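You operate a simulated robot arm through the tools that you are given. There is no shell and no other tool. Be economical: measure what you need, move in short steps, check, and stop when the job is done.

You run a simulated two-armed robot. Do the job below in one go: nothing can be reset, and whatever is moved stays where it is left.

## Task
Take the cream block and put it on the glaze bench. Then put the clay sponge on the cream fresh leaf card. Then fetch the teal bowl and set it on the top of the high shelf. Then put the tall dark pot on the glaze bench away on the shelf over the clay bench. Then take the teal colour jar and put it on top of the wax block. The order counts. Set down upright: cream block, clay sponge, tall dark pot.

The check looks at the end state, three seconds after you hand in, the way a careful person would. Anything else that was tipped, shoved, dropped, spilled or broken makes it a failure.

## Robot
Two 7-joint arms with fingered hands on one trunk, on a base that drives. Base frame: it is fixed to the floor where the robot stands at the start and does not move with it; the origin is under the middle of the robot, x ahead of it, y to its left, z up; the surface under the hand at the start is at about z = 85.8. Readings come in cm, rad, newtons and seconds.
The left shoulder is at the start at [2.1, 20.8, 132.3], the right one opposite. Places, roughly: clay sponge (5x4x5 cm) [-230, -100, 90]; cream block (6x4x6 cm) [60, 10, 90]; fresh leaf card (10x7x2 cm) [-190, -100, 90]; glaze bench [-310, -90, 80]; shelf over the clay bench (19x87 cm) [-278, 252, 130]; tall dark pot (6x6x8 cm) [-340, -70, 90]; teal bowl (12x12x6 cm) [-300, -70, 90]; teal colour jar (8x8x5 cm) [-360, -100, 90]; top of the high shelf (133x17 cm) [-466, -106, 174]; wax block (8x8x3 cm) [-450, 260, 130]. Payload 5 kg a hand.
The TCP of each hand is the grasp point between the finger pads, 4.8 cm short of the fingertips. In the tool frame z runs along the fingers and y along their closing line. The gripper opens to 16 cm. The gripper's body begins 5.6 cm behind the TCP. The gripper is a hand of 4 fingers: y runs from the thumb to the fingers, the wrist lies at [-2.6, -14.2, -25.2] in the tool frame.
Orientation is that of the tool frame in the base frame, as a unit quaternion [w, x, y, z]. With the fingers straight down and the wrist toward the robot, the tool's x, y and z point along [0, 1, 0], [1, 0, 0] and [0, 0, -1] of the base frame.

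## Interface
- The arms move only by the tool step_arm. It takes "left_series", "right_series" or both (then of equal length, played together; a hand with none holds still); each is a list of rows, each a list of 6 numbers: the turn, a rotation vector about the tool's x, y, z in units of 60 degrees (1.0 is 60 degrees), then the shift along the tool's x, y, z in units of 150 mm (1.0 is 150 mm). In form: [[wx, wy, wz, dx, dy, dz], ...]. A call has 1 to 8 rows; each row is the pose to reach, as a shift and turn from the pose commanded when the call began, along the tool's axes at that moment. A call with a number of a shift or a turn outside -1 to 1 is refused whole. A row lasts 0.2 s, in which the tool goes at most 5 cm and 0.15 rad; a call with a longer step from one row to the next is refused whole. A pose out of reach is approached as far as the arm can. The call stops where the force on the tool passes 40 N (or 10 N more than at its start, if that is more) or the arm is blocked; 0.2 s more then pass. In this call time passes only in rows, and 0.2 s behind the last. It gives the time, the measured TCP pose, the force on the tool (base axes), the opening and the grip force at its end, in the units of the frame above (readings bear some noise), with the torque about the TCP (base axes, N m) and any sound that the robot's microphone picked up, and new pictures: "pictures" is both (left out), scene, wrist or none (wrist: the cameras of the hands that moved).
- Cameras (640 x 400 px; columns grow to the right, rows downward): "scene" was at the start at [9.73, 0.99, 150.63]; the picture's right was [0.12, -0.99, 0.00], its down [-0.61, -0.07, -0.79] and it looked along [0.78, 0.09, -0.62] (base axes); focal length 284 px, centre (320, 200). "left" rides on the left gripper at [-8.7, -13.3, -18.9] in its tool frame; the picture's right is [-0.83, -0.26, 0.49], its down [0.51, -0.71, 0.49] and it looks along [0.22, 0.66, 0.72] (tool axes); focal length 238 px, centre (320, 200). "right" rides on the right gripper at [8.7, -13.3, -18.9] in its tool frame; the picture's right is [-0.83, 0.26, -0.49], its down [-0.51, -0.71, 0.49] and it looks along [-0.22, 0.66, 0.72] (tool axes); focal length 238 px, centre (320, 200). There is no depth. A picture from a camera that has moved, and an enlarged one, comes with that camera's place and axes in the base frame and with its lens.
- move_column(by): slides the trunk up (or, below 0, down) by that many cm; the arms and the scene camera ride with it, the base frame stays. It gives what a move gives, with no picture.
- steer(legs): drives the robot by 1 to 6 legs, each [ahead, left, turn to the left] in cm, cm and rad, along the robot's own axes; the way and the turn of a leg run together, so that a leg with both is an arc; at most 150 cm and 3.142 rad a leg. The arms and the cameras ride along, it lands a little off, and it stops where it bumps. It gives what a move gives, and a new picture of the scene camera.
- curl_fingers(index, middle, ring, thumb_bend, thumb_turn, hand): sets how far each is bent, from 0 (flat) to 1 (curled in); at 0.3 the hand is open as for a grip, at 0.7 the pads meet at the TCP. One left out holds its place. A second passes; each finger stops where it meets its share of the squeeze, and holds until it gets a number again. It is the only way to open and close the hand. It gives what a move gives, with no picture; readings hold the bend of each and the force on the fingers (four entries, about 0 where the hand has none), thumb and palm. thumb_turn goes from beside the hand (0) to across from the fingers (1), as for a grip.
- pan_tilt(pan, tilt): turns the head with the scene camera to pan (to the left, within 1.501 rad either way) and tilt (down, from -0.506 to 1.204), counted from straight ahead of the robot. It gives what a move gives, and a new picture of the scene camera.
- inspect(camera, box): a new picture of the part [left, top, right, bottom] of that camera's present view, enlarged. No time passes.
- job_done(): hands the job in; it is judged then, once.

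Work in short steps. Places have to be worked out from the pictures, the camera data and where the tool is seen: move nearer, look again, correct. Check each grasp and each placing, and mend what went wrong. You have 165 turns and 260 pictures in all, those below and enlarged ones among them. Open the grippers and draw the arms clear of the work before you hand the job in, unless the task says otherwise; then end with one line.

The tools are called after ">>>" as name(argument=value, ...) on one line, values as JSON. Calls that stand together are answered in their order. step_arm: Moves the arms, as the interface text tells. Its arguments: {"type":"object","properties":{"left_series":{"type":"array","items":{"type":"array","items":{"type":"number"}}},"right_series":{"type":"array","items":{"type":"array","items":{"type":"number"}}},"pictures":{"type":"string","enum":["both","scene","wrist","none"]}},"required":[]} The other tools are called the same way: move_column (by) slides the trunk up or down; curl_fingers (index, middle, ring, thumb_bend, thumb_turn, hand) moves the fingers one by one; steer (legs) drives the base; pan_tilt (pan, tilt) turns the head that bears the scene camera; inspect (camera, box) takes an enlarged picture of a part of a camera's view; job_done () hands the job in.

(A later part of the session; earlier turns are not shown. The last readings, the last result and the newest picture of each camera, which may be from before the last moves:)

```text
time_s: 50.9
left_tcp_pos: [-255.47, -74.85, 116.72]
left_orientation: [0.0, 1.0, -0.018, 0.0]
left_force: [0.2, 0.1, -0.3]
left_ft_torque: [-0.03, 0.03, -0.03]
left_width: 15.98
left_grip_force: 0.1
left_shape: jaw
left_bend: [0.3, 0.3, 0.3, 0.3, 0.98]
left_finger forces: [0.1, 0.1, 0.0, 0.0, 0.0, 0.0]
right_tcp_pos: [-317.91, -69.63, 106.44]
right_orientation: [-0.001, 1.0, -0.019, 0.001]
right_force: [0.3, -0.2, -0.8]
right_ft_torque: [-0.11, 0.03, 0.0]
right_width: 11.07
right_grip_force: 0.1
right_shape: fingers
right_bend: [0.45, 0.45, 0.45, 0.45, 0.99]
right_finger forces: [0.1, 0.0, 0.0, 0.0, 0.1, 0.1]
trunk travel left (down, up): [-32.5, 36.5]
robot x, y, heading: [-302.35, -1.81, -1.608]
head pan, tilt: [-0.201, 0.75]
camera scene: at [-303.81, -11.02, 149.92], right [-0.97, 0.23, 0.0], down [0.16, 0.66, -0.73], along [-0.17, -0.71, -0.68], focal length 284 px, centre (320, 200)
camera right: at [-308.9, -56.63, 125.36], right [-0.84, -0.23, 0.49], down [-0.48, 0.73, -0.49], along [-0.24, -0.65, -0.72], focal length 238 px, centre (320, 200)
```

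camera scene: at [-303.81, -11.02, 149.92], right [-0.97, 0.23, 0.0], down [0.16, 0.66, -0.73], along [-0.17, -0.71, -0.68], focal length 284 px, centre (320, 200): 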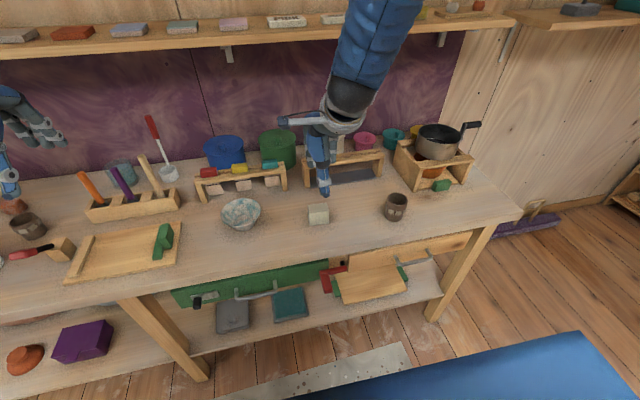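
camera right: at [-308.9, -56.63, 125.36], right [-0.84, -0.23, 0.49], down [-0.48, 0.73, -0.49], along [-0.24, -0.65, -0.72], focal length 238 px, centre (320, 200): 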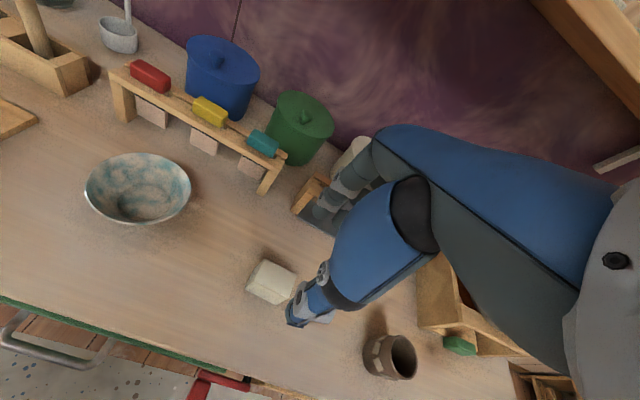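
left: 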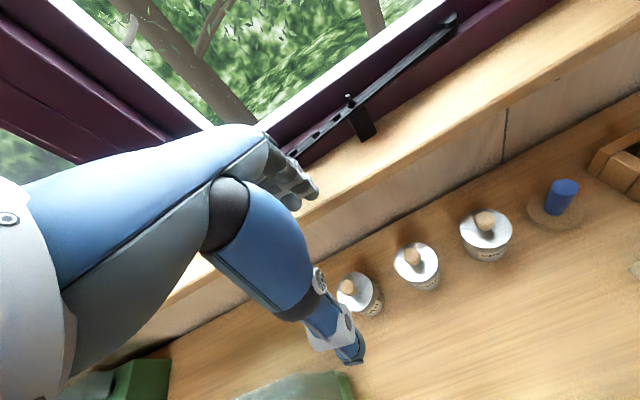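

Cream block stands upright. Next the sponge: back off, strafe left ~88 cm and look.

>>> steer(legs=[[-35, 0, 0], [0, 88, 0]])

>>> pan_tilt(pan=0, tilt=0.6)

```text
time_s: 57.5
left_tcp_pos: [-166.62, -44.33, 116.61]
left_orientation: [0.0, 1.0, -0.029, 0.0]
left_force: [1.3, 0.4, -0.5]
left_ft_torque: [-0.02, 0.05, -0.04]
left_width: 15.97
left_grip_force: 0.0
left_shape: jaw
left_bend: [0.3, 0.3, 0.3, 0.3, 0.98]
left_finger forces: [0.0, 0.1, 0.0, 0.1, 0.0, 0.0]
right_tcp_pos: [-228.8, -37.72, 106.54]
right_orientation: [-0.001, 1.0, -0.029, 0.0]
right_force: [-0.4, 0.4, -0.5]
right_ft_torque: [0.0, 0.02, 0.02]
right_width: 11.08
right_grip_force: 0.0
right_shape: fingers
right_bend: [0.45, 0.45, 0.45, 0.45, 0.99]
right_finger forces: [0.0, 0.0, 0.0, 0.1, 0.0, 0.0]
trunk travel left (down, up): [-32.5, 36.5]
robot x, y, heading: [-211.16, 29.32, -1.626]
head pan, tilt: [-0.201, 0.75]
camera scene: at [-213.32, 20.5, 149.91], right [-0.97, 0.26, 0.0], down [0.17, 0.66, -0.73], along [-0.19, -0.71, -0.68], focal length 284 px, centre (320, 200)
```

scene: 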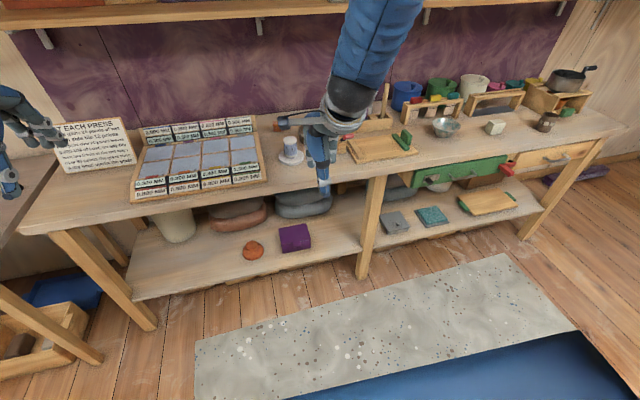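

```text
time_s: 58.2
left_tcp_pos: [-166.57, -44.34, 116.58]
left_orientation: [0.0, 1.0, -0.029, 0.001]
left_force: [-0.5, 1.1, 0.3]
left_ft_torque: [0.02, -0.01, -0.01]
left_width: 15.99
left_grip_force: 0.1
left_shape: jaw
left_bend: [0.3, 0.3, 0.3, 0.3, 0.98]
left_finger forces: [0.1, 0.1, 0.0, 0.0, 0.0, 0.0]
right_tcp_pos: [-228.71, -37.76, 106.48]
right_orientation: [0.001, 1.0, -0.03, 0.0]
right_force: [0.2, 0.1, 0.9]
right_ft_torque: [0.01, 0.01, 0.0]
right_width: 11.09
right_grip_force: 0.2
right_shape: fingers
right_bend: [0.45, 0.45, 0.45, 0.45, 0.99]
right_finger forces: [0.0, 0.0, 0.0, 0.0, 0.1, 0.0]
trunk travel left (down, up): [-32.5, 36.5]
robot x, y, heading: [-211.41, 29.77, -1.627]
head pan, tilt: [0.0, 0.6]
camera scene: at [-211.78, 19.69, 151.19], right [-1.0, 0.06, 0.0], down [0.03, 0.56, -0.82], along [-0.05, -0.82, -0.57], focal length 284 px, centre (320, 200)
```

scene: 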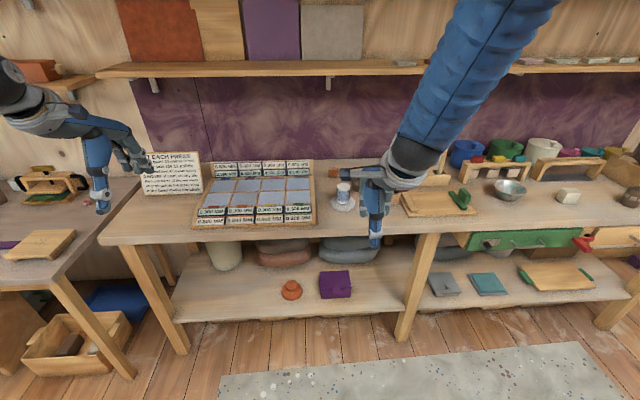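

Enlarge the board and the spot where the sponge should be.

>>> inspect(camera="scene", box=[140, 140, 340, 240])

>>> inspect(camera="scene", box=[300, 140, 480, 240])

>>> inspect(camera="right", box=[0, 0, 640, 400])

>>> inspect(camera="left", box=[0, 0, 640, 400])

```text
3.20 times, centred on (240, 190) of scene
camera zoom: at [-211.78, 19.69, 151.19], right [-1.0, 0.06, 0.0], down [0.03, 0.56, -0.82], along [-0.05, -0.82, -0.57], focal length 910 px, centre (576, 232)
```

zoom: 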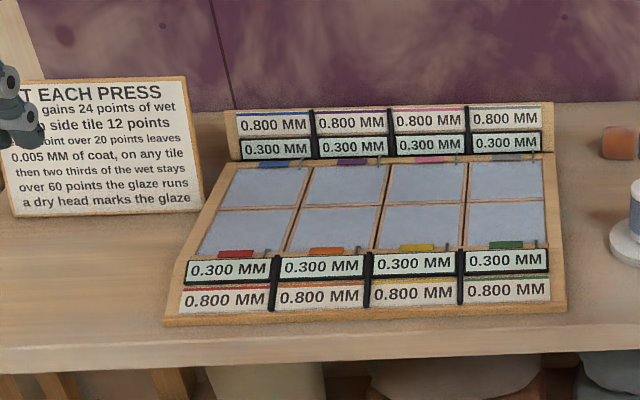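

```text
3.56 times, centred on (390, 190) of scene
camera zoom: at [-211.78, 19.69, 151.19], right [-1.0, 0.06, 0.0], down [0.03, 0.56, -0.82], along [-0.05, -0.82, -0.57], focal length 1011 px, centre (71, 236)
```

zoom: 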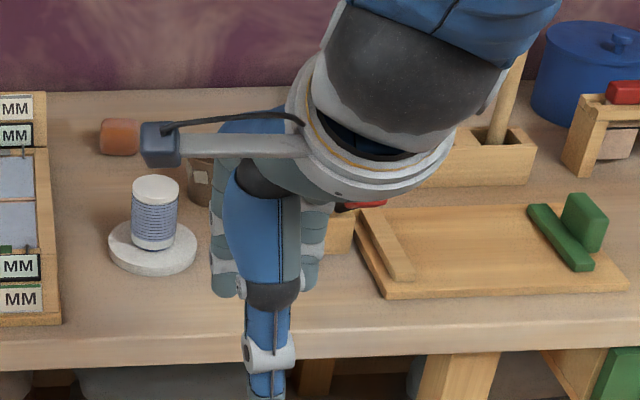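

```text
1.00 times, centred on (320, 200) of right (not enlarged: the box is as wide or as high as the picture)
camera zoom: at [-219.5, -25.01, 125.31], right [-0.85, -0.21, 0.49], down [-0.46, 0.74, -0.49], along [-0.26, -0.64, -0.72], focal length 238 px, centre (320, 200)
```

zoom: 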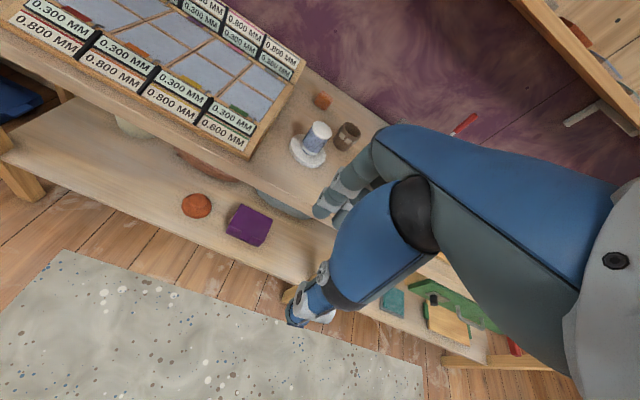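

```text
1.00 times, centred on (320, 200) of left (not enlarged: the box is as wide or as high as the picture)
camera zoom: at [-174.48, -30.6, 135.47], right [-0.82, 0.31, -0.49], down [0.55, 0.68, -0.49], along [0.18, -0.67, -0.72], focal length 238 px, centre (320, 200)
```

zoom: 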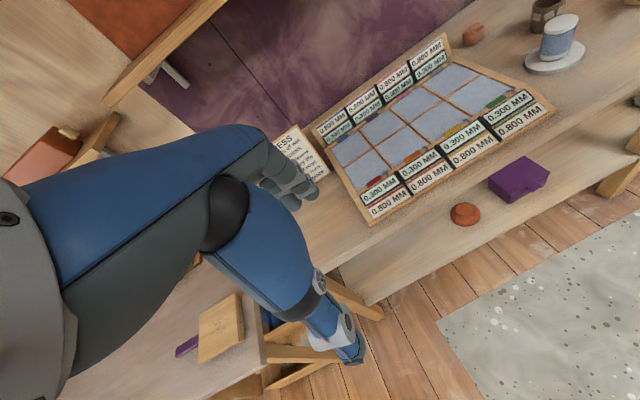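

Sponge is the orange cube near (-225,-92). I must identify the "fresh leaf card"; zoom the board's back rows and the left wrist view.

>>> inspect(camera="scene", box=[205, 155, 325, 200])

>>> inspect(camera="left", box=[300, 20, 560, 230])

>>> inspect(camera="scene", box=[60, 40, 460, 180])

```text
5.33 times, centred on (265, 178) of scene
camera zoom: at [-211.78, 19.69, 151.19], right [-1.0, 0.06, 0.0], down [0.03, 0.56, -0.82], along [-0.05, -0.82, -0.57], focal length 1517 px, centre (613, 320)
```

zoom: 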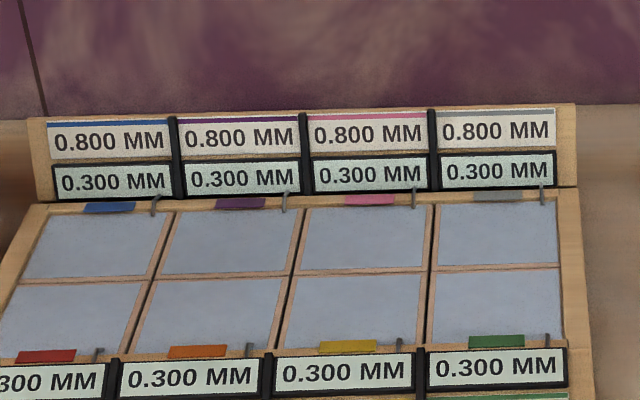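

```text
1.90 times, centred on (430, 125) of left
camera zoom: at [-174.48, -30.6, 135.47], right [-0.82, 0.31, -0.49], down [0.55, 0.68, -0.49], along [0.18, -0.67, -0.72], focal length 454 px, centre (110, 343)
```

zoom: 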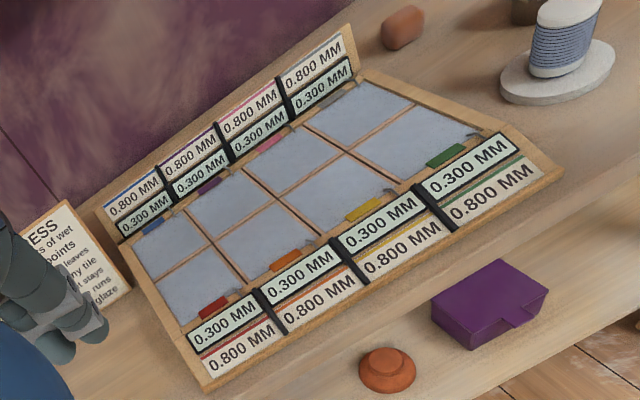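

```text
1.60 times, centred on (260, 110) of scene
camera zoom: at [-211.78, 19.69, 151.19], right [-1.0, 0.06, 0.0], down [0.03, 0.56, -0.82], along [-0.05, -0.82, -0.57], focal length 455 px, centre (416, 344)
```

zoom: 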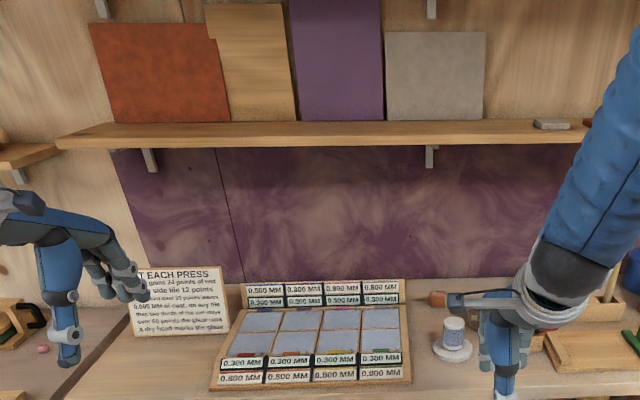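

No card is in sight; it may lie hidden behind the board's raised back row. Raise the trunk, drive nearer and look down.

>>> move_column(by=32)

>>> steer(legs=[[25, 0, 0]])

>>> pan_tilt(pan=0.1, tilt=0.75)

>>> inspect(camera="left", box=[0, 0, 640, 400])

```text
time_s: 61.4
left_tcp_pos: [-166.67, -44.33, 148.63]
left_orientation: [0.0, 1.0, -0.029, 0.0]
left_force: [0.0, 0.0, -0.2]
left_ft_torque: [-0.01, 0.0, 0.01]
left_width: 15.98
left_grip_force: 0.2
left_shape: jaw
left_bend: [0.3, 0.3, 0.3, 0.3, 0.98]
left_finger forces: [0.0, 0.0, 0.0, 0.0, 0.0, 0.0]
right_tcp_pos: [-228.77, -37.77, 138.33]
right_orientation: [0.0, 1.0, -0.03, 0.0]
right_force: [-0.9, -0.1, 1.0]
right_ft_torque: [0.01, 0.0, 0.01]
right_width: 11.07
right_grip_force: 0.0
right_shape: fingers
right_bend: [0.45, 0.45, 0.45, 0.45, 0.99]
right_finger forces: [0.1, 0.1, 0.0, 0.0, 0.1, 0.0]
trunk travel left (down, up): [-64.5, 4.5]
robot x, y, heading: [-211.12, 30.17, -1.627]
head pan, tilt: [0.0, 0.6]
```

```text
time_s: 63.2
left_tcp_pos: [-168.28, -69.35, 148.59]
left_orientation: [0.0, 1.0, -0.03, 0.0]
left_force: [0.7, 0.4, 0.5]
left_ft_torque: [-0.05, 0.0, 0.01]
left_width: 15.98
left_grip_force: 0.1
left_shape: jaw
left_bend: [0.3, 0.3, 0.3, 0.3, 0.98]
left_finger forces: [0.0, 0.0, 0.0, 0.1, 0.0, 0.0]
right_tcp_pos: [-230.44, -62.49, 138.53]
right_orientation: [0.0, 1.0, -0.03, 0.0]
right_force: [0.2, 1.0, -0.1]
right_ft_torque: [-0.03, 0.0, -0.03]
right_width: 11.05
right_grip_force: 0.1
right_shape: fingers
right_bend: [0.45, 0.45, 0.45, 0.45, 0.99]
right_finger forces: [0.0, 0.0, 0.0, 0.0, 0.0, 0.0]
trunk travel left (down, up): [-64.5, 4.5]
robot x, y, heading: [-213.05, 4.58, -1.632]
head pan, tilt: [0.0, 0.6]
camera scene: at [-213.26, -5.07, 183.21], right [-1.0, 0.06, 0.0], down [0.03, 0.56, -0.83], along [-0.05, -0.82, -0.56], focal length 284 px, centre (320, 200)
```

scene: 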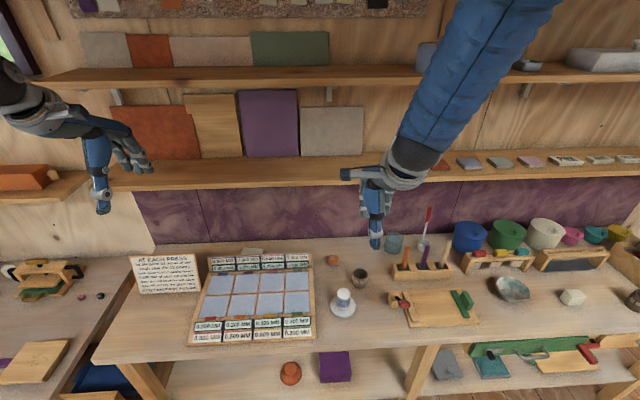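

```text
time_s: 63.9
left_tcp_pos: [-168.23, -69.44, 148.6]
left_orientation: [-0.001, 1.0, -0.031, 0.0]
left_force: [0.6, -0.8, -1.0]
left_ft_torque: [0.05, 0.01, -0.03]
left_width: 15.99
left_grip_force: 0.0
left_shape: jaw
left_bend: [0.3, 0.3, 0.3, 0.3, 0.98]
left_finger forces: [0.0, 0.0, 0.1, 0.0, 0.0, 0.0]
right_tcp_pos: [-230.63, -62.75, 138.51]
right_orientation: [-0.001, 1.0, -0.031, 0.0]
right_force: [-0.1, -0.4, -0.3]
right_ft_torque: [0.04, 0.0, 0.01]
right_width: 11.05
right_grip_force: 0.1
right_shape: fingers
right_bend: [0.45, 0.45, 0.45, 0.45, 0.99]
right_finger forces: [0.0, 0.1, 0.0, 0.0, 0.1, 0.1]
trunk travel left (down, up): [-64.5, 4.5]
robot x, y, heading: [-212.9, 5.0, -1.627]
head pan, tilt: [0.099, 0.75]
camera scene: at [-212.41, -4.78, 181.9], right [-1.0, -0.04, 0.0], down [-0.03, 0.68, -0.73], along [0.03, -0.73, -0.68], focal length 284 px, centre (320, 200)
```

scene: 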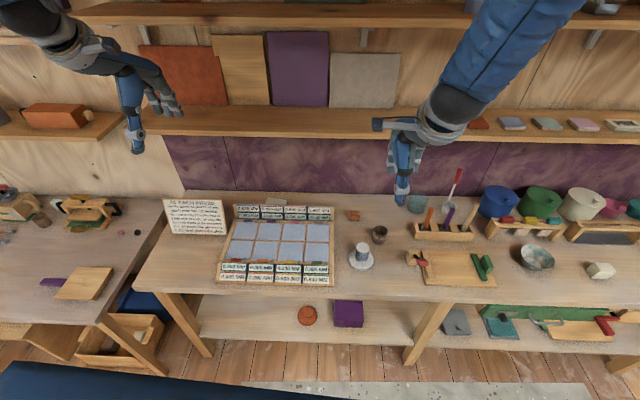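

```text
1.00 times, centred on (320, 200) of left (not enlarged: the box is as wide or as high as the picture)
camera zoom: at [-176.13, -55.71, 167.41], right [-0.82, 0.31, -0.49], down [0.55, 0.68, -0.49], along [0.18, -0.67, -0.72], focal length 238 px, centre (320, 200)
```

zoom: 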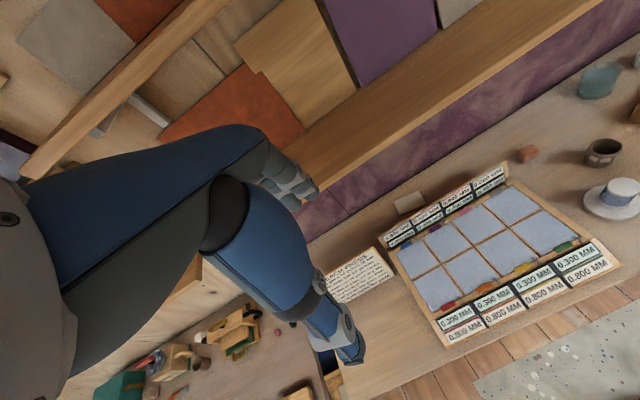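

Yes — a small cream card shows behind the board's back row. Zoom.

>>> inspect(camera="left", box=[360, 140, 560, 265])

>>> inspect(camera="scene", box=[200, 170, 400, 295])

>>> inspect(camera="right", box=[0, 0, 640, 400])

```text
3.20 times, centred on (460, 202) of left
camera zoom: at [-176.13, -55.71, 167.41], right [-0.82, 0.31, -0.49], down [0.55, 0.68, -0.49], along [0.18, -0.67, -0.72], focal length 763 px, centre (-128, 192)
```

zoom: 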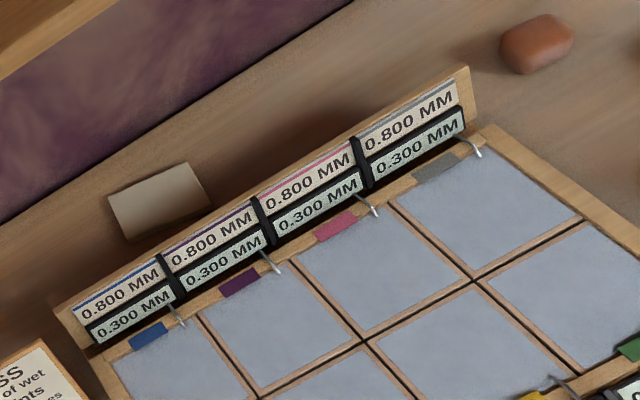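

```text
3.20 times, centred on (300, 232) of scene
camera zoom: at [-212.41, -4.78, 181.9], right [-1.0, -0.04, 0.0], down [-0.03, 0.68, -0.73], along [0.03, -0.73, -0.68], focal length 910 px, centre (384, 96)
```

zoom: 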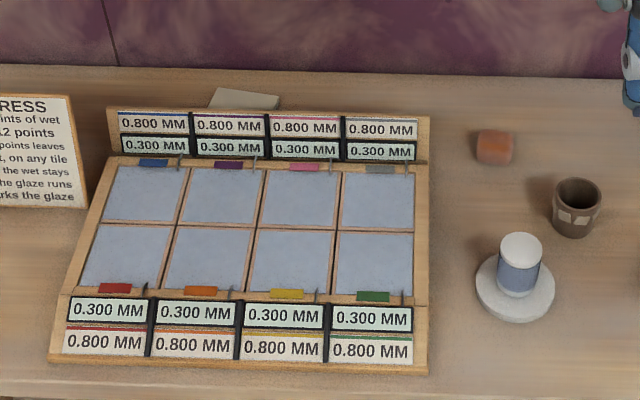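

```text
1.00 times, centred on (320, 200) of right (not enlarged: the box is as wide or as high as the picture)
camera zoom: at [-221.13, -49.97, 157.27], right [-0.85, -0.21, 0.49], down [-0.46, 0.74, -0.49], along [-0.26, -0.64, -0.72], focal length 238 px, centre (320, 200)
```

zoom: 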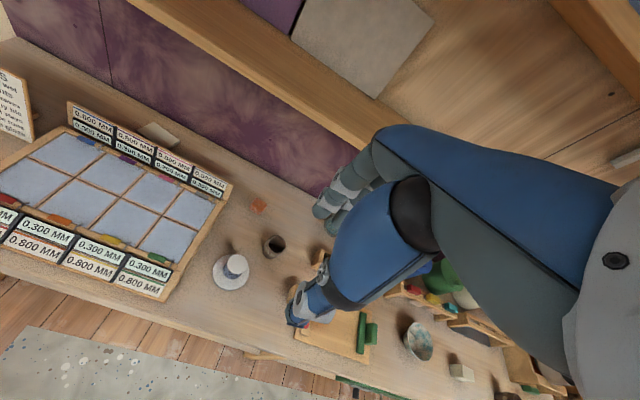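

The fresh leaf card lies behind the board at about (-187,-104), long side turned ~13°. Sponge is near (-225,-92). I tuck the left arm back 25 cm, back off and strafe to x≈-180.

>>> step_arm(left_series=[[0, 0, 0, 0, -0.3, 0], [0, 0, 0, 0, -0.6, 0], [0, 0, 0, 0, -0.9, 0]], pictures="none")

>>> step_arm(left_series=[[0, 0, 0, 0, -0.3, 0], [0, 0, 0, 0, -0.6, 0], [0, 0, 0, 0, -0.75, 0]], pictures="none")

>>> steer(legs=[[-20, 0, 0.05], [0, 31, 0]])

>>> move_column(by=-30)

```text
time_s: 64.7
left_tcp_pos: [-167.6, -55.63, 148.92]
left_orientation: [0.001, 0.999, -0.032, 0.0]
left_force: [0.0, 0.2, 1.1]
left_ft_torque: [0.0, -0.05, 0.02]
left_width: 15.96
left_grip_force: 0.0
left_shape: jaw
left_bend: [0.3, 0.3, 0.3, 0.3, 0.98]
left_finger forces: [0.1, 0.1, 0.1, 0.0, 0.1, 0.0]
right_tcp_pos: [-230.52, -62.45, 138.47]
right_orientation: [0.0, 1.0, -0.031, 0.0]
right_force: [-0.4, 0.5, 1.4]
right_ft_torque: [-0.01, 0.02, 0.0]
right_width: 11.04
right_grip_force: 0.1
right_shape: fingers
right_bend: [0.45, 0.45, 0.45, 0.45, 0.99]
right_finger forces: [0.0, 0.0, 0.0, 0.0, 0.1, 0.1]
trunk travel left (down, up): [-64.5, 4.5]
robot x, y, heading: [-212.51, 4.62, -1.64]
head pan, tilt: [0.099, 0.75]
```

```text
time_s: 65.7
left_tcp_pos: [-166.68, -42.23, 147.09]
left_orientation: [-0.043, 0.992, -0.117, 0.036]
left_force: [0.3, -1.9, -1.2]
left_ft_torque: [0.13, 0.11, 0.01]
left_width: 16.0
left_grip_force: 0.0
left_shape: jaw
left_bend: [0.3, 0.3, 0.3, 0.3, 0.98]
left_finger forces: [0.1, 0.0, 0.0, 0.0, 0.0, 0.0]
left hand out of reach, approached as far as the arm can: row 1
right_tcp_pos: [-230.33, -62.75, 138.33]
right_orientation: [-0.001, 0.999, -0.032, -0.002]
right_force: [0.6, 0.0, 0.1]
right_ft_torque: [0.1, 0.11, -0.02]
right_width: 11.06
right_grip_force: 0.0
right_shape: fingers
right_bend: [0.45, 0.45, 0.45, 0.45, 0.99]
right_finger forces: [0.0, 0.1, 0.0, 0.0, 0.0, 0.0]
trunk travel left (down, up): [-64.5, 4.5]
robot x, y, heading: [-212.72, 4.56, -1.635]
head pan, tilt: [0.099, 0.75]
stopped in row 3 (left hand): the arm was blocked; the commanded pose is now the measured one
```

```text
time_s: 69.0
left_tcp_pos: [-133.74, -20.24, 147.37]
left_orientation: [-0.044, 0.994, -0.096, 0.036]
left_force: [-0.5, -0.7, 0.9]
left_ft_torque: [0.02, -0.08, -0.02]
left_width: 15.97
left_grip_force: 0.1
left_shape: jaw
left_bend: [0.3, 0.3, 0.3, 0.3, 0.98]
left_finger forces: [0.1, 0.0, 0.0, 0.0, 0.1, 0.1]
right_tcp_pos: [-196.51, -43.42, 138.46]
right_orientation: [-0.001, 1.0, -0.011, 0.001]
right_force: [-0.7, -0.1, -0.1]
right_ft_torque: [0.03, -0.1, -0.01]
right_width: 11.04
right_grip_force: 0.1
right_shape: fingers
right_bend: [0.45, 0.45, 0.45, 0.45, 0.99]
right_finger forces: [0.0, 0.1, 0.0, 0.0, 0.1, 0.1]
trunk travel left (down, up): [-64.5, 4.5]
robot x, y, heading: [-181.42, 24.35, -1.591]
head pan, tilt: [0.099, 0.75]
camera scene: at [-180.78, 15.2, 181.91], right [-1.0, -0.08, 0.0], down [-0.05, 0.68, -0.73], along [0.06, -0.73, -0.68], focal length 284 px, centre (320, 200)
```

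scene: 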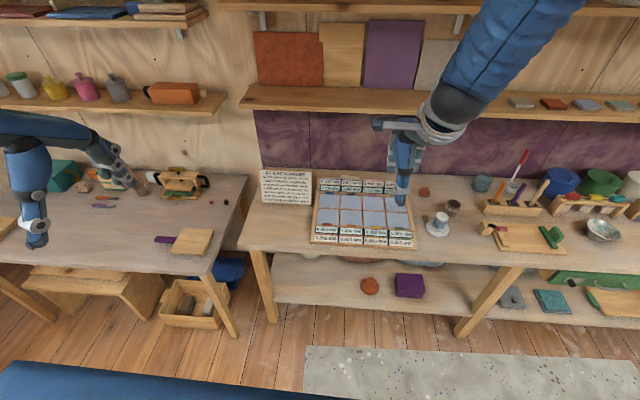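

```text
time_s: 72.0
left_tcp_pos: [-133.67, -20.13, 117.35]
left_orientation: [-0.044, 0.994, -0.097, 0.036]
left_force: [-0.1, -0.5, 0.9]
left_ft_torque: [0.0, -0.03, 0.0]
left_width: 15.96
left_grip_force: 0.1
left_shape: jaw
left_bend: [0.3, 0.3, 0.3, 0.3, 0.98]
left_finger forces: [0.0, 0.1, 0.0, 0.1, 0.1, 0.0]
right_tcp_pos: [-196.27, -43.14, 108.53]
right_orientation: [0.0, 1.0, -0.012, 0.0]
right_force: [0.0, 0.0, 0.7]
right_ft_torque: [0.01, -0.01, 0.01]
right_width: 11.03
right_grip_force: 0.0
right_shape: fingers
right_bend: [0.45, 0.45, 0.45, 0.45, 0.99]
right_finger forces: [0.0, 0.0, 0.0, 0.1, 0.1, 0.1]
trunk travel left (down, up): [-34.5, 34.5]
robot x, y, heading: [-180.89, 24.97, -1.593]
head pan, tilt: [0.099, 0.75]
```

Drive in 38 cm to y≈-13 and look.

>>> steer(legs=[[38, 0, 0.02]])

>>> pan_tilt(pan=-0.35, tilt=0.75)

>>> inspect(camera="right", box=[0, 0, 640, 400])

```text
time_s: 74.4
left_tcp_pos: [-132.69, -56.42, 117.18]
left_orientation: [-0.044, 0.995, -0.083, 0.035]
left_force: [0.9, 0.1, -0.7]
left_ft_torque: [0.09, -0.01, -0.02]
left_width: 15.96
left_grip_force: 0.1
left_shape: jaw
left_bend: [0.3, 0.3, 0.3, 0.3, 0.98]
left_finger forces: [0.1, 0.1, 0.1, 0.0, 0.0, 0.0]
right_tcp_pos: [-194.68, -81.11, 108.4]
right_orientation: [0.0, 1.0, 0.002, 0.0]
right_force: [-1.3, -0.3, -0.6]
right_ft_torque: [0.05, 0.01, 0.0]
right_width: 11.06
right_grip_force: 0.1
right_shape: fingers
right_bend: [0.45, 0.45, 0.45, 0.45, 0.99]
right_finger forces: [0.1, 0.0, 0.0, 0.0, 0.1, 0.0]
trunk travel left (down, up): [-34.5, 34.5]
robot x, y, heading: [-181.67, -12.67, -1.563]
head pan, tilt: [0.099, 0.75]
camera scene: at [-180.58, -22.14, 151.9], right [-0.99, -0.11, 0.0], down [-0.07, 0.68, -0.73], along [0.08, -0.73, -0.68], focal length 284 px, centre (320, 200)
```

scene: 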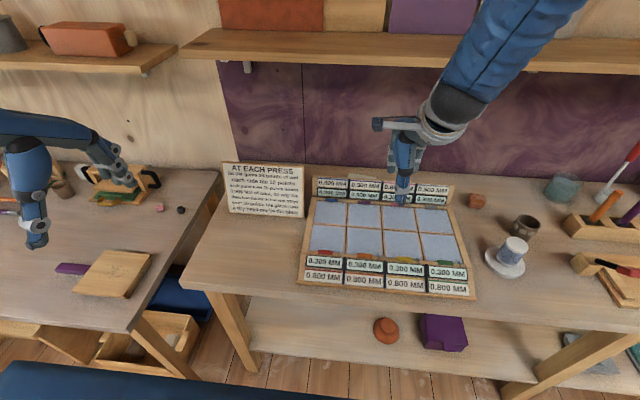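

```text
time_s: 75.3
left_tcp_pos: [-132.69, -56.21, 117.31]
left_orientation: [-0.044, 0.995, -0.083, 0.035]
left_force: [0.3, -0.2, 0.6]
left_ft_torque: [-0.02, -0.01, -0.01]
left_width: 15.98
left_grip_force: 0.0
left_shape: jaw
left_bend: [0.3, 0.3, 0.3, 0.3, 0.98]
left_finger forces: [0.1, 0.1, 0.0, 0.0, 0.1, 0.1]
right_tcp_pos: [-194.57, -81.06, 108.45]
right_orientation: [0.0, 1.0, 0.003, 0.001]
right_force: [-0.4, 0.1, -0.7]
right_ft_torque: [-0.02, -0.04, 0.03]
right_width: 11.06
right_grip_force: 0.1
right_shape: fingers
right_bend: [0.45, 0.45, 0.45, 0.45, 0.99]
right_finger forces: [0.0, 0.1, 0.0, 0.0, 0.0, 0.1]
trunk travel left (down, up): [-34.5, 34.5]
robot x, y, heading: [-181.67, -12.56, -1.565]
head pan, tilt: [-0.351, 0.75]
camera scene: at [-184.25, -21.61, 151.91], right [-0.94, 0.34, 0.0], down [0.23, 0.64, -0.73], along [-0.25, -0.69, -0.68], focal length 284 px, centre (320, 200)
```

scene: 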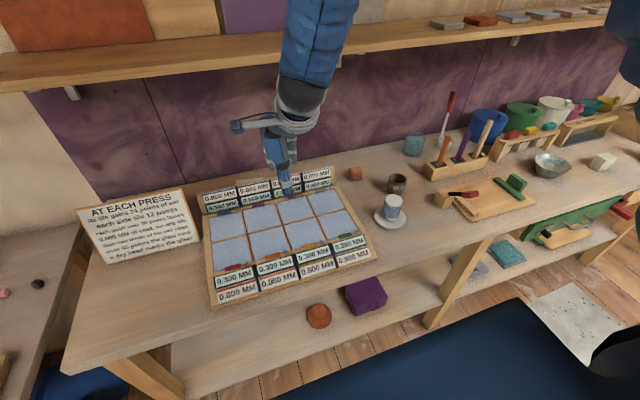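

```text
1.00 times, centred on (320, 200) of right (not enlarged: the box is as wide or as high as the picture)
camera zoom: at [-186.27, -67.73, 127.34], right [-0.83, -0.26, 0.49], down [-0.51, 0.71, -0.49], along [-0.21, -0.66, -0.72], focal length 238 px, centre (320, 200)
```

zoom: 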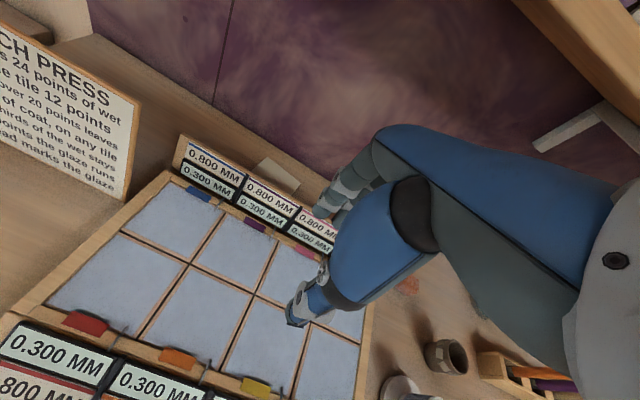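

Zoom the sponge to fix its pose.

>>> inspect(camera="scene", box=[310, 145, 430, 220])

```text
5.33 times, centred on (370, 182) of scene
camera zoom: at [-184.25, -21.61, 151.91], right [-0.94, 0.34, 0.0], down [0.23, 0.64, -0.73], along [-0.25, -0.69, -0.68], focal length 1517 px, centre (53, 293)
```

zoom: 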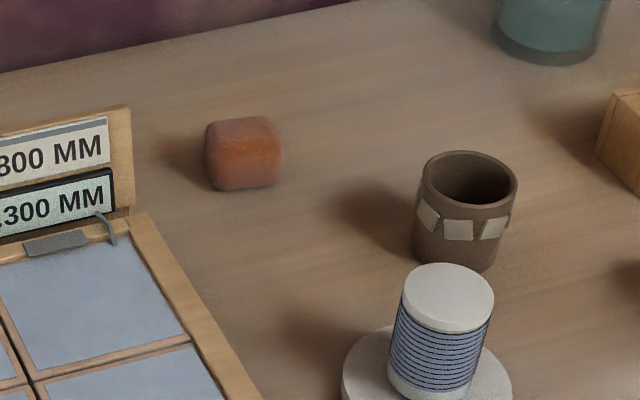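

Sponge centre ≈ (-224.8,-96), turned ~20°. Move there turning the hand 20° clockwise, staying high.

>>> step_arm(right_series=[[0, 0, 0.11, -0.3, 0.13, 0], [0, 0, 0.22, -0.6, 0.27, 0], [0, 0, 0.333, -0.9, 0.4, 0]], pictures="none")

>>> step_arm(right_series=[[0, 0, 0, -0.22, 0.23, 0], [0, 0, 0, -0.43, 0.46, 0], [0, 0, 0, -0.65, 0.7, 0], [0, 0, 0, -0.85, 0.93, 0]], pictures="both")

```text
time_s: 76.1
left_tcp_pos: [-132.69, -56.38, 117.23]
left_orientation: [-0.045, 0.995, -0.083, 0.036]
left_force: [-0.3, -0.2, 0.7]
left_ft_torque: [0.06, -0.04, -0.01]
left_width: 15.98
left_grip_force: 0.2
left_shape: jaw
left_bend: [0.3, 0.3, 0.3, 0.3, 0.98]
left_finger forces: [0.0, 0.0, 0.0, 0.0, 0.0, 0.0]
right_tcp_pos: [-207.94, -87.33, 108.47]
right_orientation: [0.0, 0.985, -0.171, 0.0]
right_force: [0.7, -0.8, -1.9]
right_ft_torque: [0.02, -0.02, 0.03]
right_width: 11.07
right_grip_force: 0.2
right_shape: fingers
right_bend: [0.45, 0.45, 0.45, 0.45, 0.99]
right_finger forces: [0.0, 0.0, 0.1, 0.0, 0.1, 0.1]
trunk travel left (down, up): [-34.5, 34.5]
robot x, y, heading: [-182.03, -12.52, -1.566]
head pan, tilt: [-0.351, 0.75]
```

```text
time_s: 77.1
left_tcp_pos: [-132.87, -56.33, 117.28]
left_orientation: [-0.043, 0.995, -0.084, 0.036]
left_force: [-0.6, -1.2, 0.7]
left_ft_torque: [0.06, -0.1, 0.01]
left_width: 15.97
left_grip_force: 0.1
left_shape: jaw
left_bend: [0.3, 0.3, 0.3, 0.3, 0.98]
left_finger forces: [0.1, 0.0, 0.0, 0.1, 0.0, 0.0]
right_tcp_pos: [-225.11, -95.96, 107.96]
right_orientation: [-0.001, 0.985, -0.171, 0.001]
right_force: [0.3, -0.7, -1.6]
right_ft_torque: [0.03, -0.04, 0.01]
right_width: 11.08
right_grip_force: 0.0
right_shape: fingers
right_bend: [0.45, 0.45, 0.45, 0.45, 0.99]
right_finger forces: [0.0, 0.0, 0.0, 0.1, 0.0, 0.0]
trunk travel left (down, up): [-34.5, 34.5]
robot x, y, heading: [-181.76, -12.77, -1.565]
head pan, tilt: [-0.351, 0.75]
camera scene: at [-184.53, -21.78, 151.89], right [-0.94, 0.34, 0.0], down [0.23, 0.64, -0.73], along [-0.25, -0.69, -0.68], focal length 284 px, centre (320, 200)
camera right: at [-212.67, -86.35, 126.93], right [-0.87, 0.04, 0.48], down [-0.24, 0.84, -0.49], along [-0.42, -0.54, -0.73], focal length 238 px, centre (320, 200)
```

scene: 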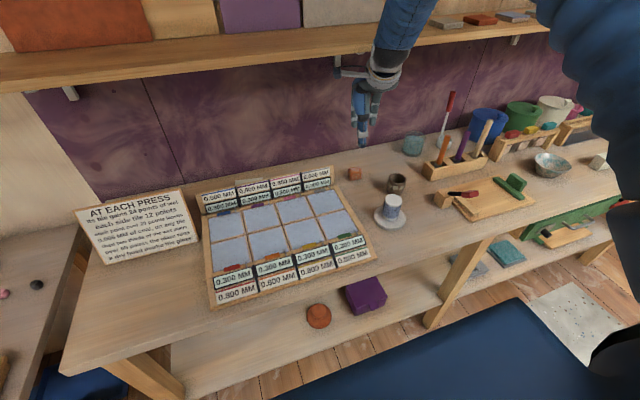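
right: 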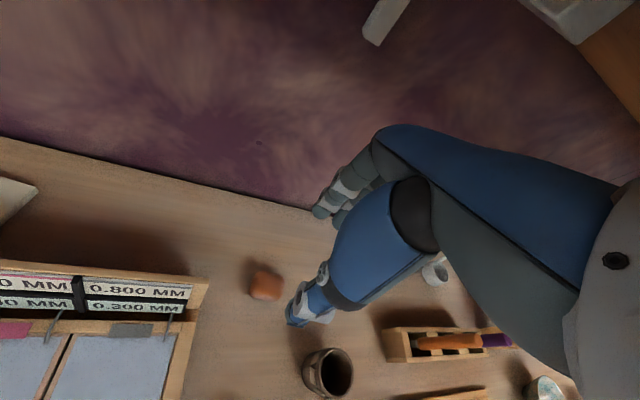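

Wrist view confirms sponge at (-224.3,-95.9), right under the hand. Descend to z≈92.

>>> step_arm(right_series=[[0, 0, 0, 0.03, 0, 0.3], [0, 0, 0, 0.04, 0, 0.6], [0, 0, 0, 0.04, 0, 0.8]], pictures="both")

```text
time_s: 77.9
left_tcp_pos: [-132.79, -56.16, 117.22]
left_orientation: [-0.045, 0.995, -0.082, 0.035]
left_force: [-1.3, -0.4, 1.0]
left_ft_torque: [0.01, -0.07, 0.0]
left_width: 15.97
left_grip_force: 0.1
left_shape: jaw
left_bend: [0.3, 0.3, 0.3, 0.3, 0.98]
left_finger forces: [0.0, 0.1, 0.1, 0.1, 0.1, 0.0]
right_tcp_pos: [-224.31, -96.32, 96.56]
right_orientation: [0.0, 0.985, -0.171, 0.0]
right_force: [-0.7, -1.5, 1.4]
right_ft_torque: [0.12, 0.01, -0.02]
right_width: 11.08
right_grip_force: 0.0
right_shape: fingers
right_bend: [0.45, 0.45, 0.45, 0.45, 0.99]
right_finger forces: [0.1, 0.0, 0.1, 0.1, 0.0, 0.1]
trunk travel left (down, up): [-34.5, 34.5]
robot x, y, heading: [-181.79, -12.45, -1.568]
head pan, tilt: [-0.351, 0.75]
camera scene: at [-184.26, -21.67, 151.9], right [-0.94, 0.34, 0.0], down [0.23, 0.64, -0.73], along [-0.25, -0.69, -0.68], focal length 284 px, centre (320, 200)
camera right: at [-211.76, -86.69, 115.36], right [-0.87, 0.04, 0.49], down [-0.24, 0.84, -0.49], along [-0.43, -0.54, -0.72], focal length 238 px, centre (320, 200)
```

scene: 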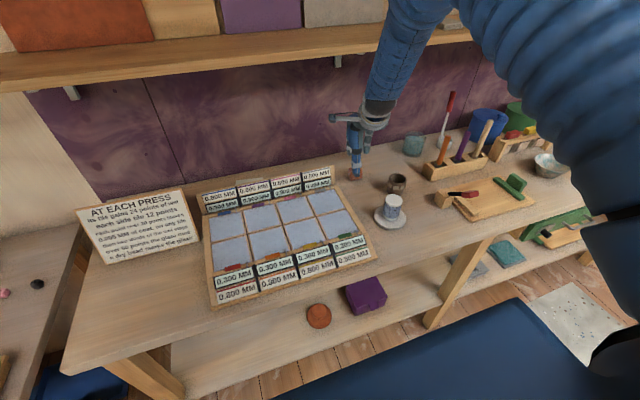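
right: 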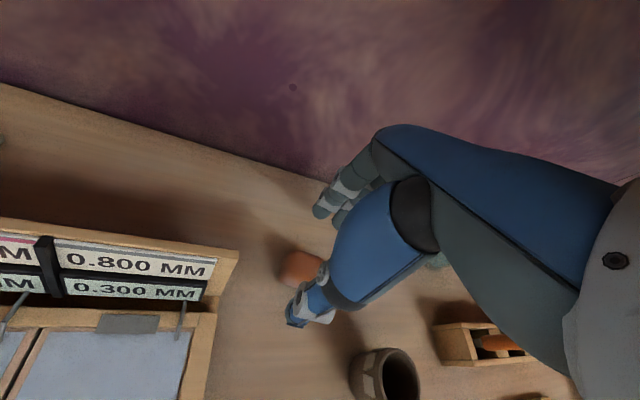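

Down 4.8 cm more, then close.

>>> step_arm(right_series=[[0, 0, 0, 0, 0, 0.2], [0, 0, 0, 0, 0, 0.32]], pictures="wrist")

>>> curl_fingers(hand="right", index=0.7, middle=0.7, ring=0.7, thumb_bend=0.7)

```text
time_s: 78.5
left_tcp_pos: [-132.78, -56.33, 117.24]
left_orientation: [-0.045, 0.995, -0.082, 0.035]
left_force: [0.1, -0.3, 0.8]
left_ft_torque: [0.03, -0.03, -0.01]
left_width: 15.97
left_grip_force: 0.0
left_shape: jaw
left_bend: [0.3, 0.3, 0.3, 0.3, 0.98]
left_finger forces: [0.1, 0.0, 0.0, 0.1, 0.0, 0.1]
right_tcp_pos: [-224.26, -96.26, 91.82]
right_orientation: [-0.001, 0.985, -0.17, -0.001]
right_force: [-0.4, -0.6, 1.5]
right_ft_torque: [0.09, -0.06, 0.0]
right_width: 11.07
right_grip_force: 0.0
right_shape: fingers
right_bend: [0.45, 0.45, 0.45, 0.45, 0.99]
right_finger forces: [0.1, 0.0, 0.0, 0.0, 0.0, 0.1]
trunk travel left (down, up): [-34.5, 34.5]
robot x, y, heading: [-181.42, -12.44, -1.566]
head pan, tilt: [-0.351, 0.75]
camera right: at [-211.72, -86.61, 110.68], right [-0.87, 0.04, 0.49], down [-0.24, 0.84, -0.49], along [-0.43, -0.54, -0.72], focal length 238 px, centre (320, 200)
```

right: 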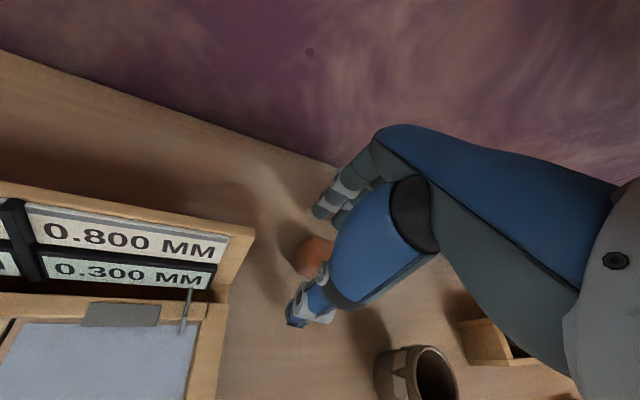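

```text
time_s: 79.5
left_tcp_pos: [-132.67, -56.25, 117.21]
left_orientation: [-0.045, 0.995, -0.082, 0.036]
left_force: [0.7, 0.4, -0.5]
left_ft_torque: [0.0, -0.01, 0.02]
left_width: 15.98
left_grip_force: 0.1
left_shape: jaw
left_bend: [0.3, 0.3, 0.3, 0.3, 0.98]
left_finger forces: [0.1, 0.0, 0.0, 0.0, 0.1, 0.0]
right_tcp_pos: [-224.33, -96.21, 91.89]
right_orientation: [0.0, 0.985, -0.172, 0.0]
right_force: [0.1, -0.9, 1.0]
right_ft_torque: [-0.03, 0.05, 0.04]
right_width: 4.6
right_grip_force: 18.2
right_shape: fingers
right_bend: [0.63, 0.64, 0.7, 0.62, 1.0]
right_finger forces: [9.0, 9.5, 0.0, 0.0, 17.9, 0.0]
trunk travel left (down, up): [-34.5, 34.5]
robot x, y, heading: [-181.94, -12.77, -1.563]
head pan, tilt: [-0.351, 0.75]
```

Gripped (18 N). Lift.

>>> step_arm(right_series=[[0, 0, 0, 0, 0, -0.25], [0, 0, 0, 0, 0, -0.55], [0, 0, 0, 0, 0, -0.85], [0, 0, 0, 0, 0, -1]], pictures="both")

>>> inspect(camera="right", box=[200, 150, 420, 350])

```text
time_s: 80.5
left_tcp_pos: [-132.78, -56.22, 117.29]
left_orientation: [-0.044, 0.995, -0.082, 0.037]
left_force: [-0.3, -0.3, -0.7]
left_ft_torque: [-0.01, -0.04, -0.02]
left_width: 16.0
left_grip_force: 0.2
left_shape: jaw
left_bend: [0.3, 0.3, 0.3, 0.3, 0.98]
left_finger forces: [0.0, 0.0, 0.0, 0.1, 0.0, 0.1]
right_tcp_pos: [-224.44, -96.33, 106.62]
right_orientation: [0.0, 0.985, -0.171, 0.0]
right_force: [0.2, 0.9, 0.2]
right_ft_torque: [-0.06, -0.04, -0.02]
right_width: 4.61
right_grip_force: 17.5
right_shape: fingers
right_bend: [0.63, 0.64, 0.7, 0.62, 1.0]
right_finger forces: [9.2, 8.7, 0.1, 0.0, 17.8, 0.0]
trunk travel left (down, up): [-34.5, 34.5]
robot x, y, heading: [-181.44, -12.51, -1.568]
head pan, tilt: [-0.351, 0.75]
camera scene: at [-184.31, -21.61, 151.91], right [-0.94, 0.34, 0.0], down [0.23, 0.64, -0.73], along [-0.25, -0.69, -0.68], focal length 284 px, centre (320, 200)
camera right: at [-211.92, -86.79, 125.54], right [-0.87, 0.04, 0.49], down [-0.24, 0.84, -0.49], along [-0.43, -0.54, -0.72], focal length 238 px, centre (320, 200)
```

scene: 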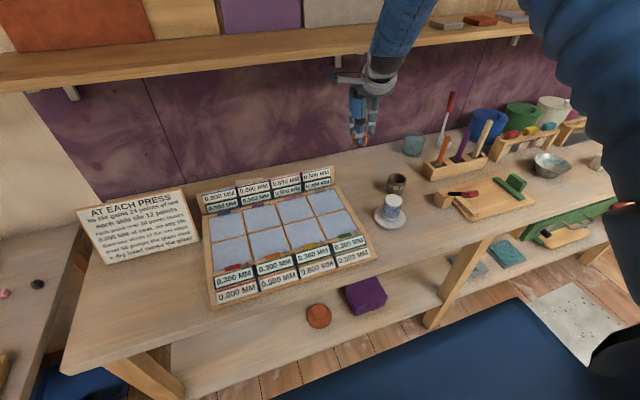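
right: 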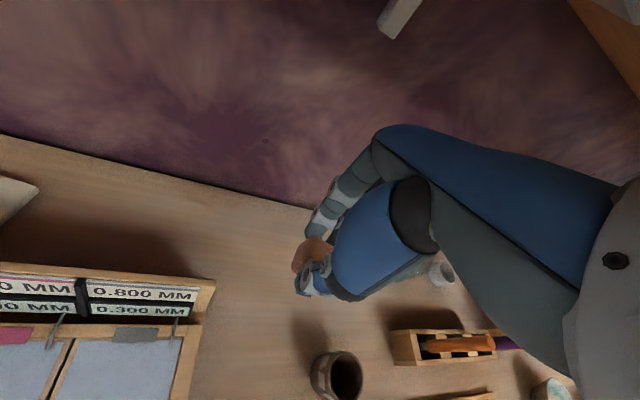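

```text
2.00 times, centred on (310, 250) of right
camera zoom: at [-211.92, -86.79, 125.54], right [-0.87, 0.04, 0.49], down [-0.24, 0.84, -0.49], along [-0.43, -0.54, -0.72], focal length 477 px, centre (340, 100)
```

zoom: 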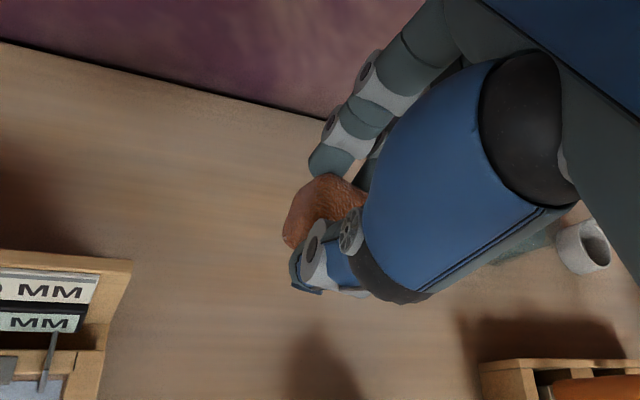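

Sponge is held. Carry it over at z≈106 toward the card, in two calls.

>>> step_arm(right_series=[[0, 0, 0, 0.3, -0.05, 0], [0, 0, 0, 0.6, -0.1, 0], [0, 0, 0, 0.9, -0.155, 0]], pictures="none")

>>> step_arm(right_series=[[0, 0, 0, 0.3, -0.05, 0], [0, 0, 0, 0.6, -0.1, 0], [0, 0, 0, 0.9, -0.155, 0]], pictures="both")

```text
time_s: 81.3
left_tcp_pos: [-132.52, -56.28, 116.97]
left_orientation: [-0.044, 0.995, -0.083, 0.034]
left_force: [2.0, 0.0, -0.5]
left_ft_torque: [0.06, 0.14, -0.01]
left_width: 15.98
left_grip_force: 0.1
left_shape: jaw
left_bend: [0.3, 0.3, 0.3, 0.3, 0.98]
left_finger forces: [0.0, 0.0, 0.0, 0.0, 0.0, 0.0]
right_tcp_pos: [-210.92, -99.02, 106.64]
right_orientation: [0.001, 0.985, -0.172, -0.001]
right_force: [0.0, -0.8, 0.7]
right_ft_torque: [0.02, -0.02, 0.01]
right_width: 4.62
right_grip_force: 17.6
right_shape: fingers
right_bend: [0.63, 0.64, 0.7, 0.62, 1.0]
right_finger forces: [9.0, 8.8, 0.0, 0.0, 17.9, 0.0]
trunk travel left (down, up): [-34.5, 34.5]
robot x, y, heading: [-181.75, -12.85, -1.565]
head pan, tilt: [-0.351, 0.75]
```

```text
time_s: 82.1
left_tcp_pos: [-133.5, -56.46, 117.46]
left_orientation: [-0.044, 0.995, -0.085, 0.037]
left_force: [0.0, -0.4, 0.5]
left_ft_torque: [0.0, -0.04, 0.0]
left_width: 15.97
left_grip_force: 0.0
left_shape: jaw
left_bend: [0.3, 0.3, 0.3, 0.3, 0.98]
left_finger forces: [0.1, 0.0, 0.1, 0.2, 0.0, 0.0]
right_tcp_pos: [-198.32, -100.58, 105.99]
right_orientation: [-0.007, 0.984, -0.177, 0.001]
right_force: [-16.4, -4.3, -37.0]
right_ft_torque: [-1.81, -3.75, 1.35]
right_width: 4.57
right_grip_force: 18.1
right_shape: fingers
right_bend: [0.63, 0.64, 0.7, 0.62, 1.0]
right_finger forces: [9.4, 8.6, 0.0, 0.0, 17.7, 0.0]
trunk travel left (down, up): [-34.5, 34.5]
robot x, y, heading: [-181.58, -12.54, -1.565]
head pan, tilt: [-0.351, 0.75]
camera scene: at [-184.95, -21.59, 151.84], right [-0.94, 0.34, 0.0], down [0.24, 0.64, -0.73], along [-0.25, -0.69, -0.68], focal length 284 px, centre (320, 200)
camera right: at [-185.8, -91.35, 124.95], right [-0.87, 0.04, 0.48], down [-0.23, 0.85, -0.48], along [-0.43, -0.53, -0.73], focal length 238 px, centre (320, 200)
```

scene: 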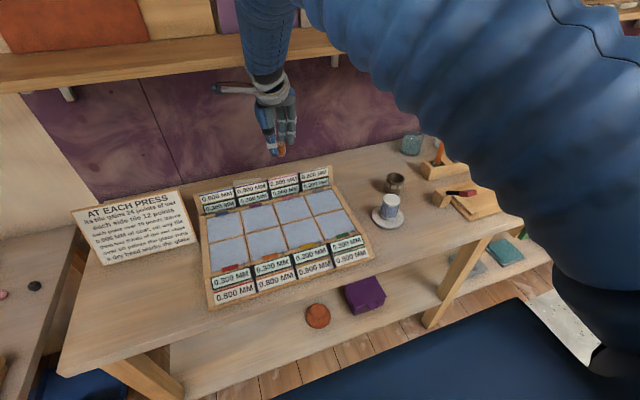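
right: 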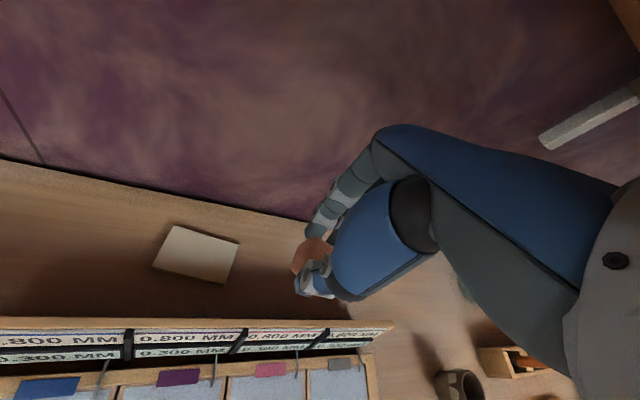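

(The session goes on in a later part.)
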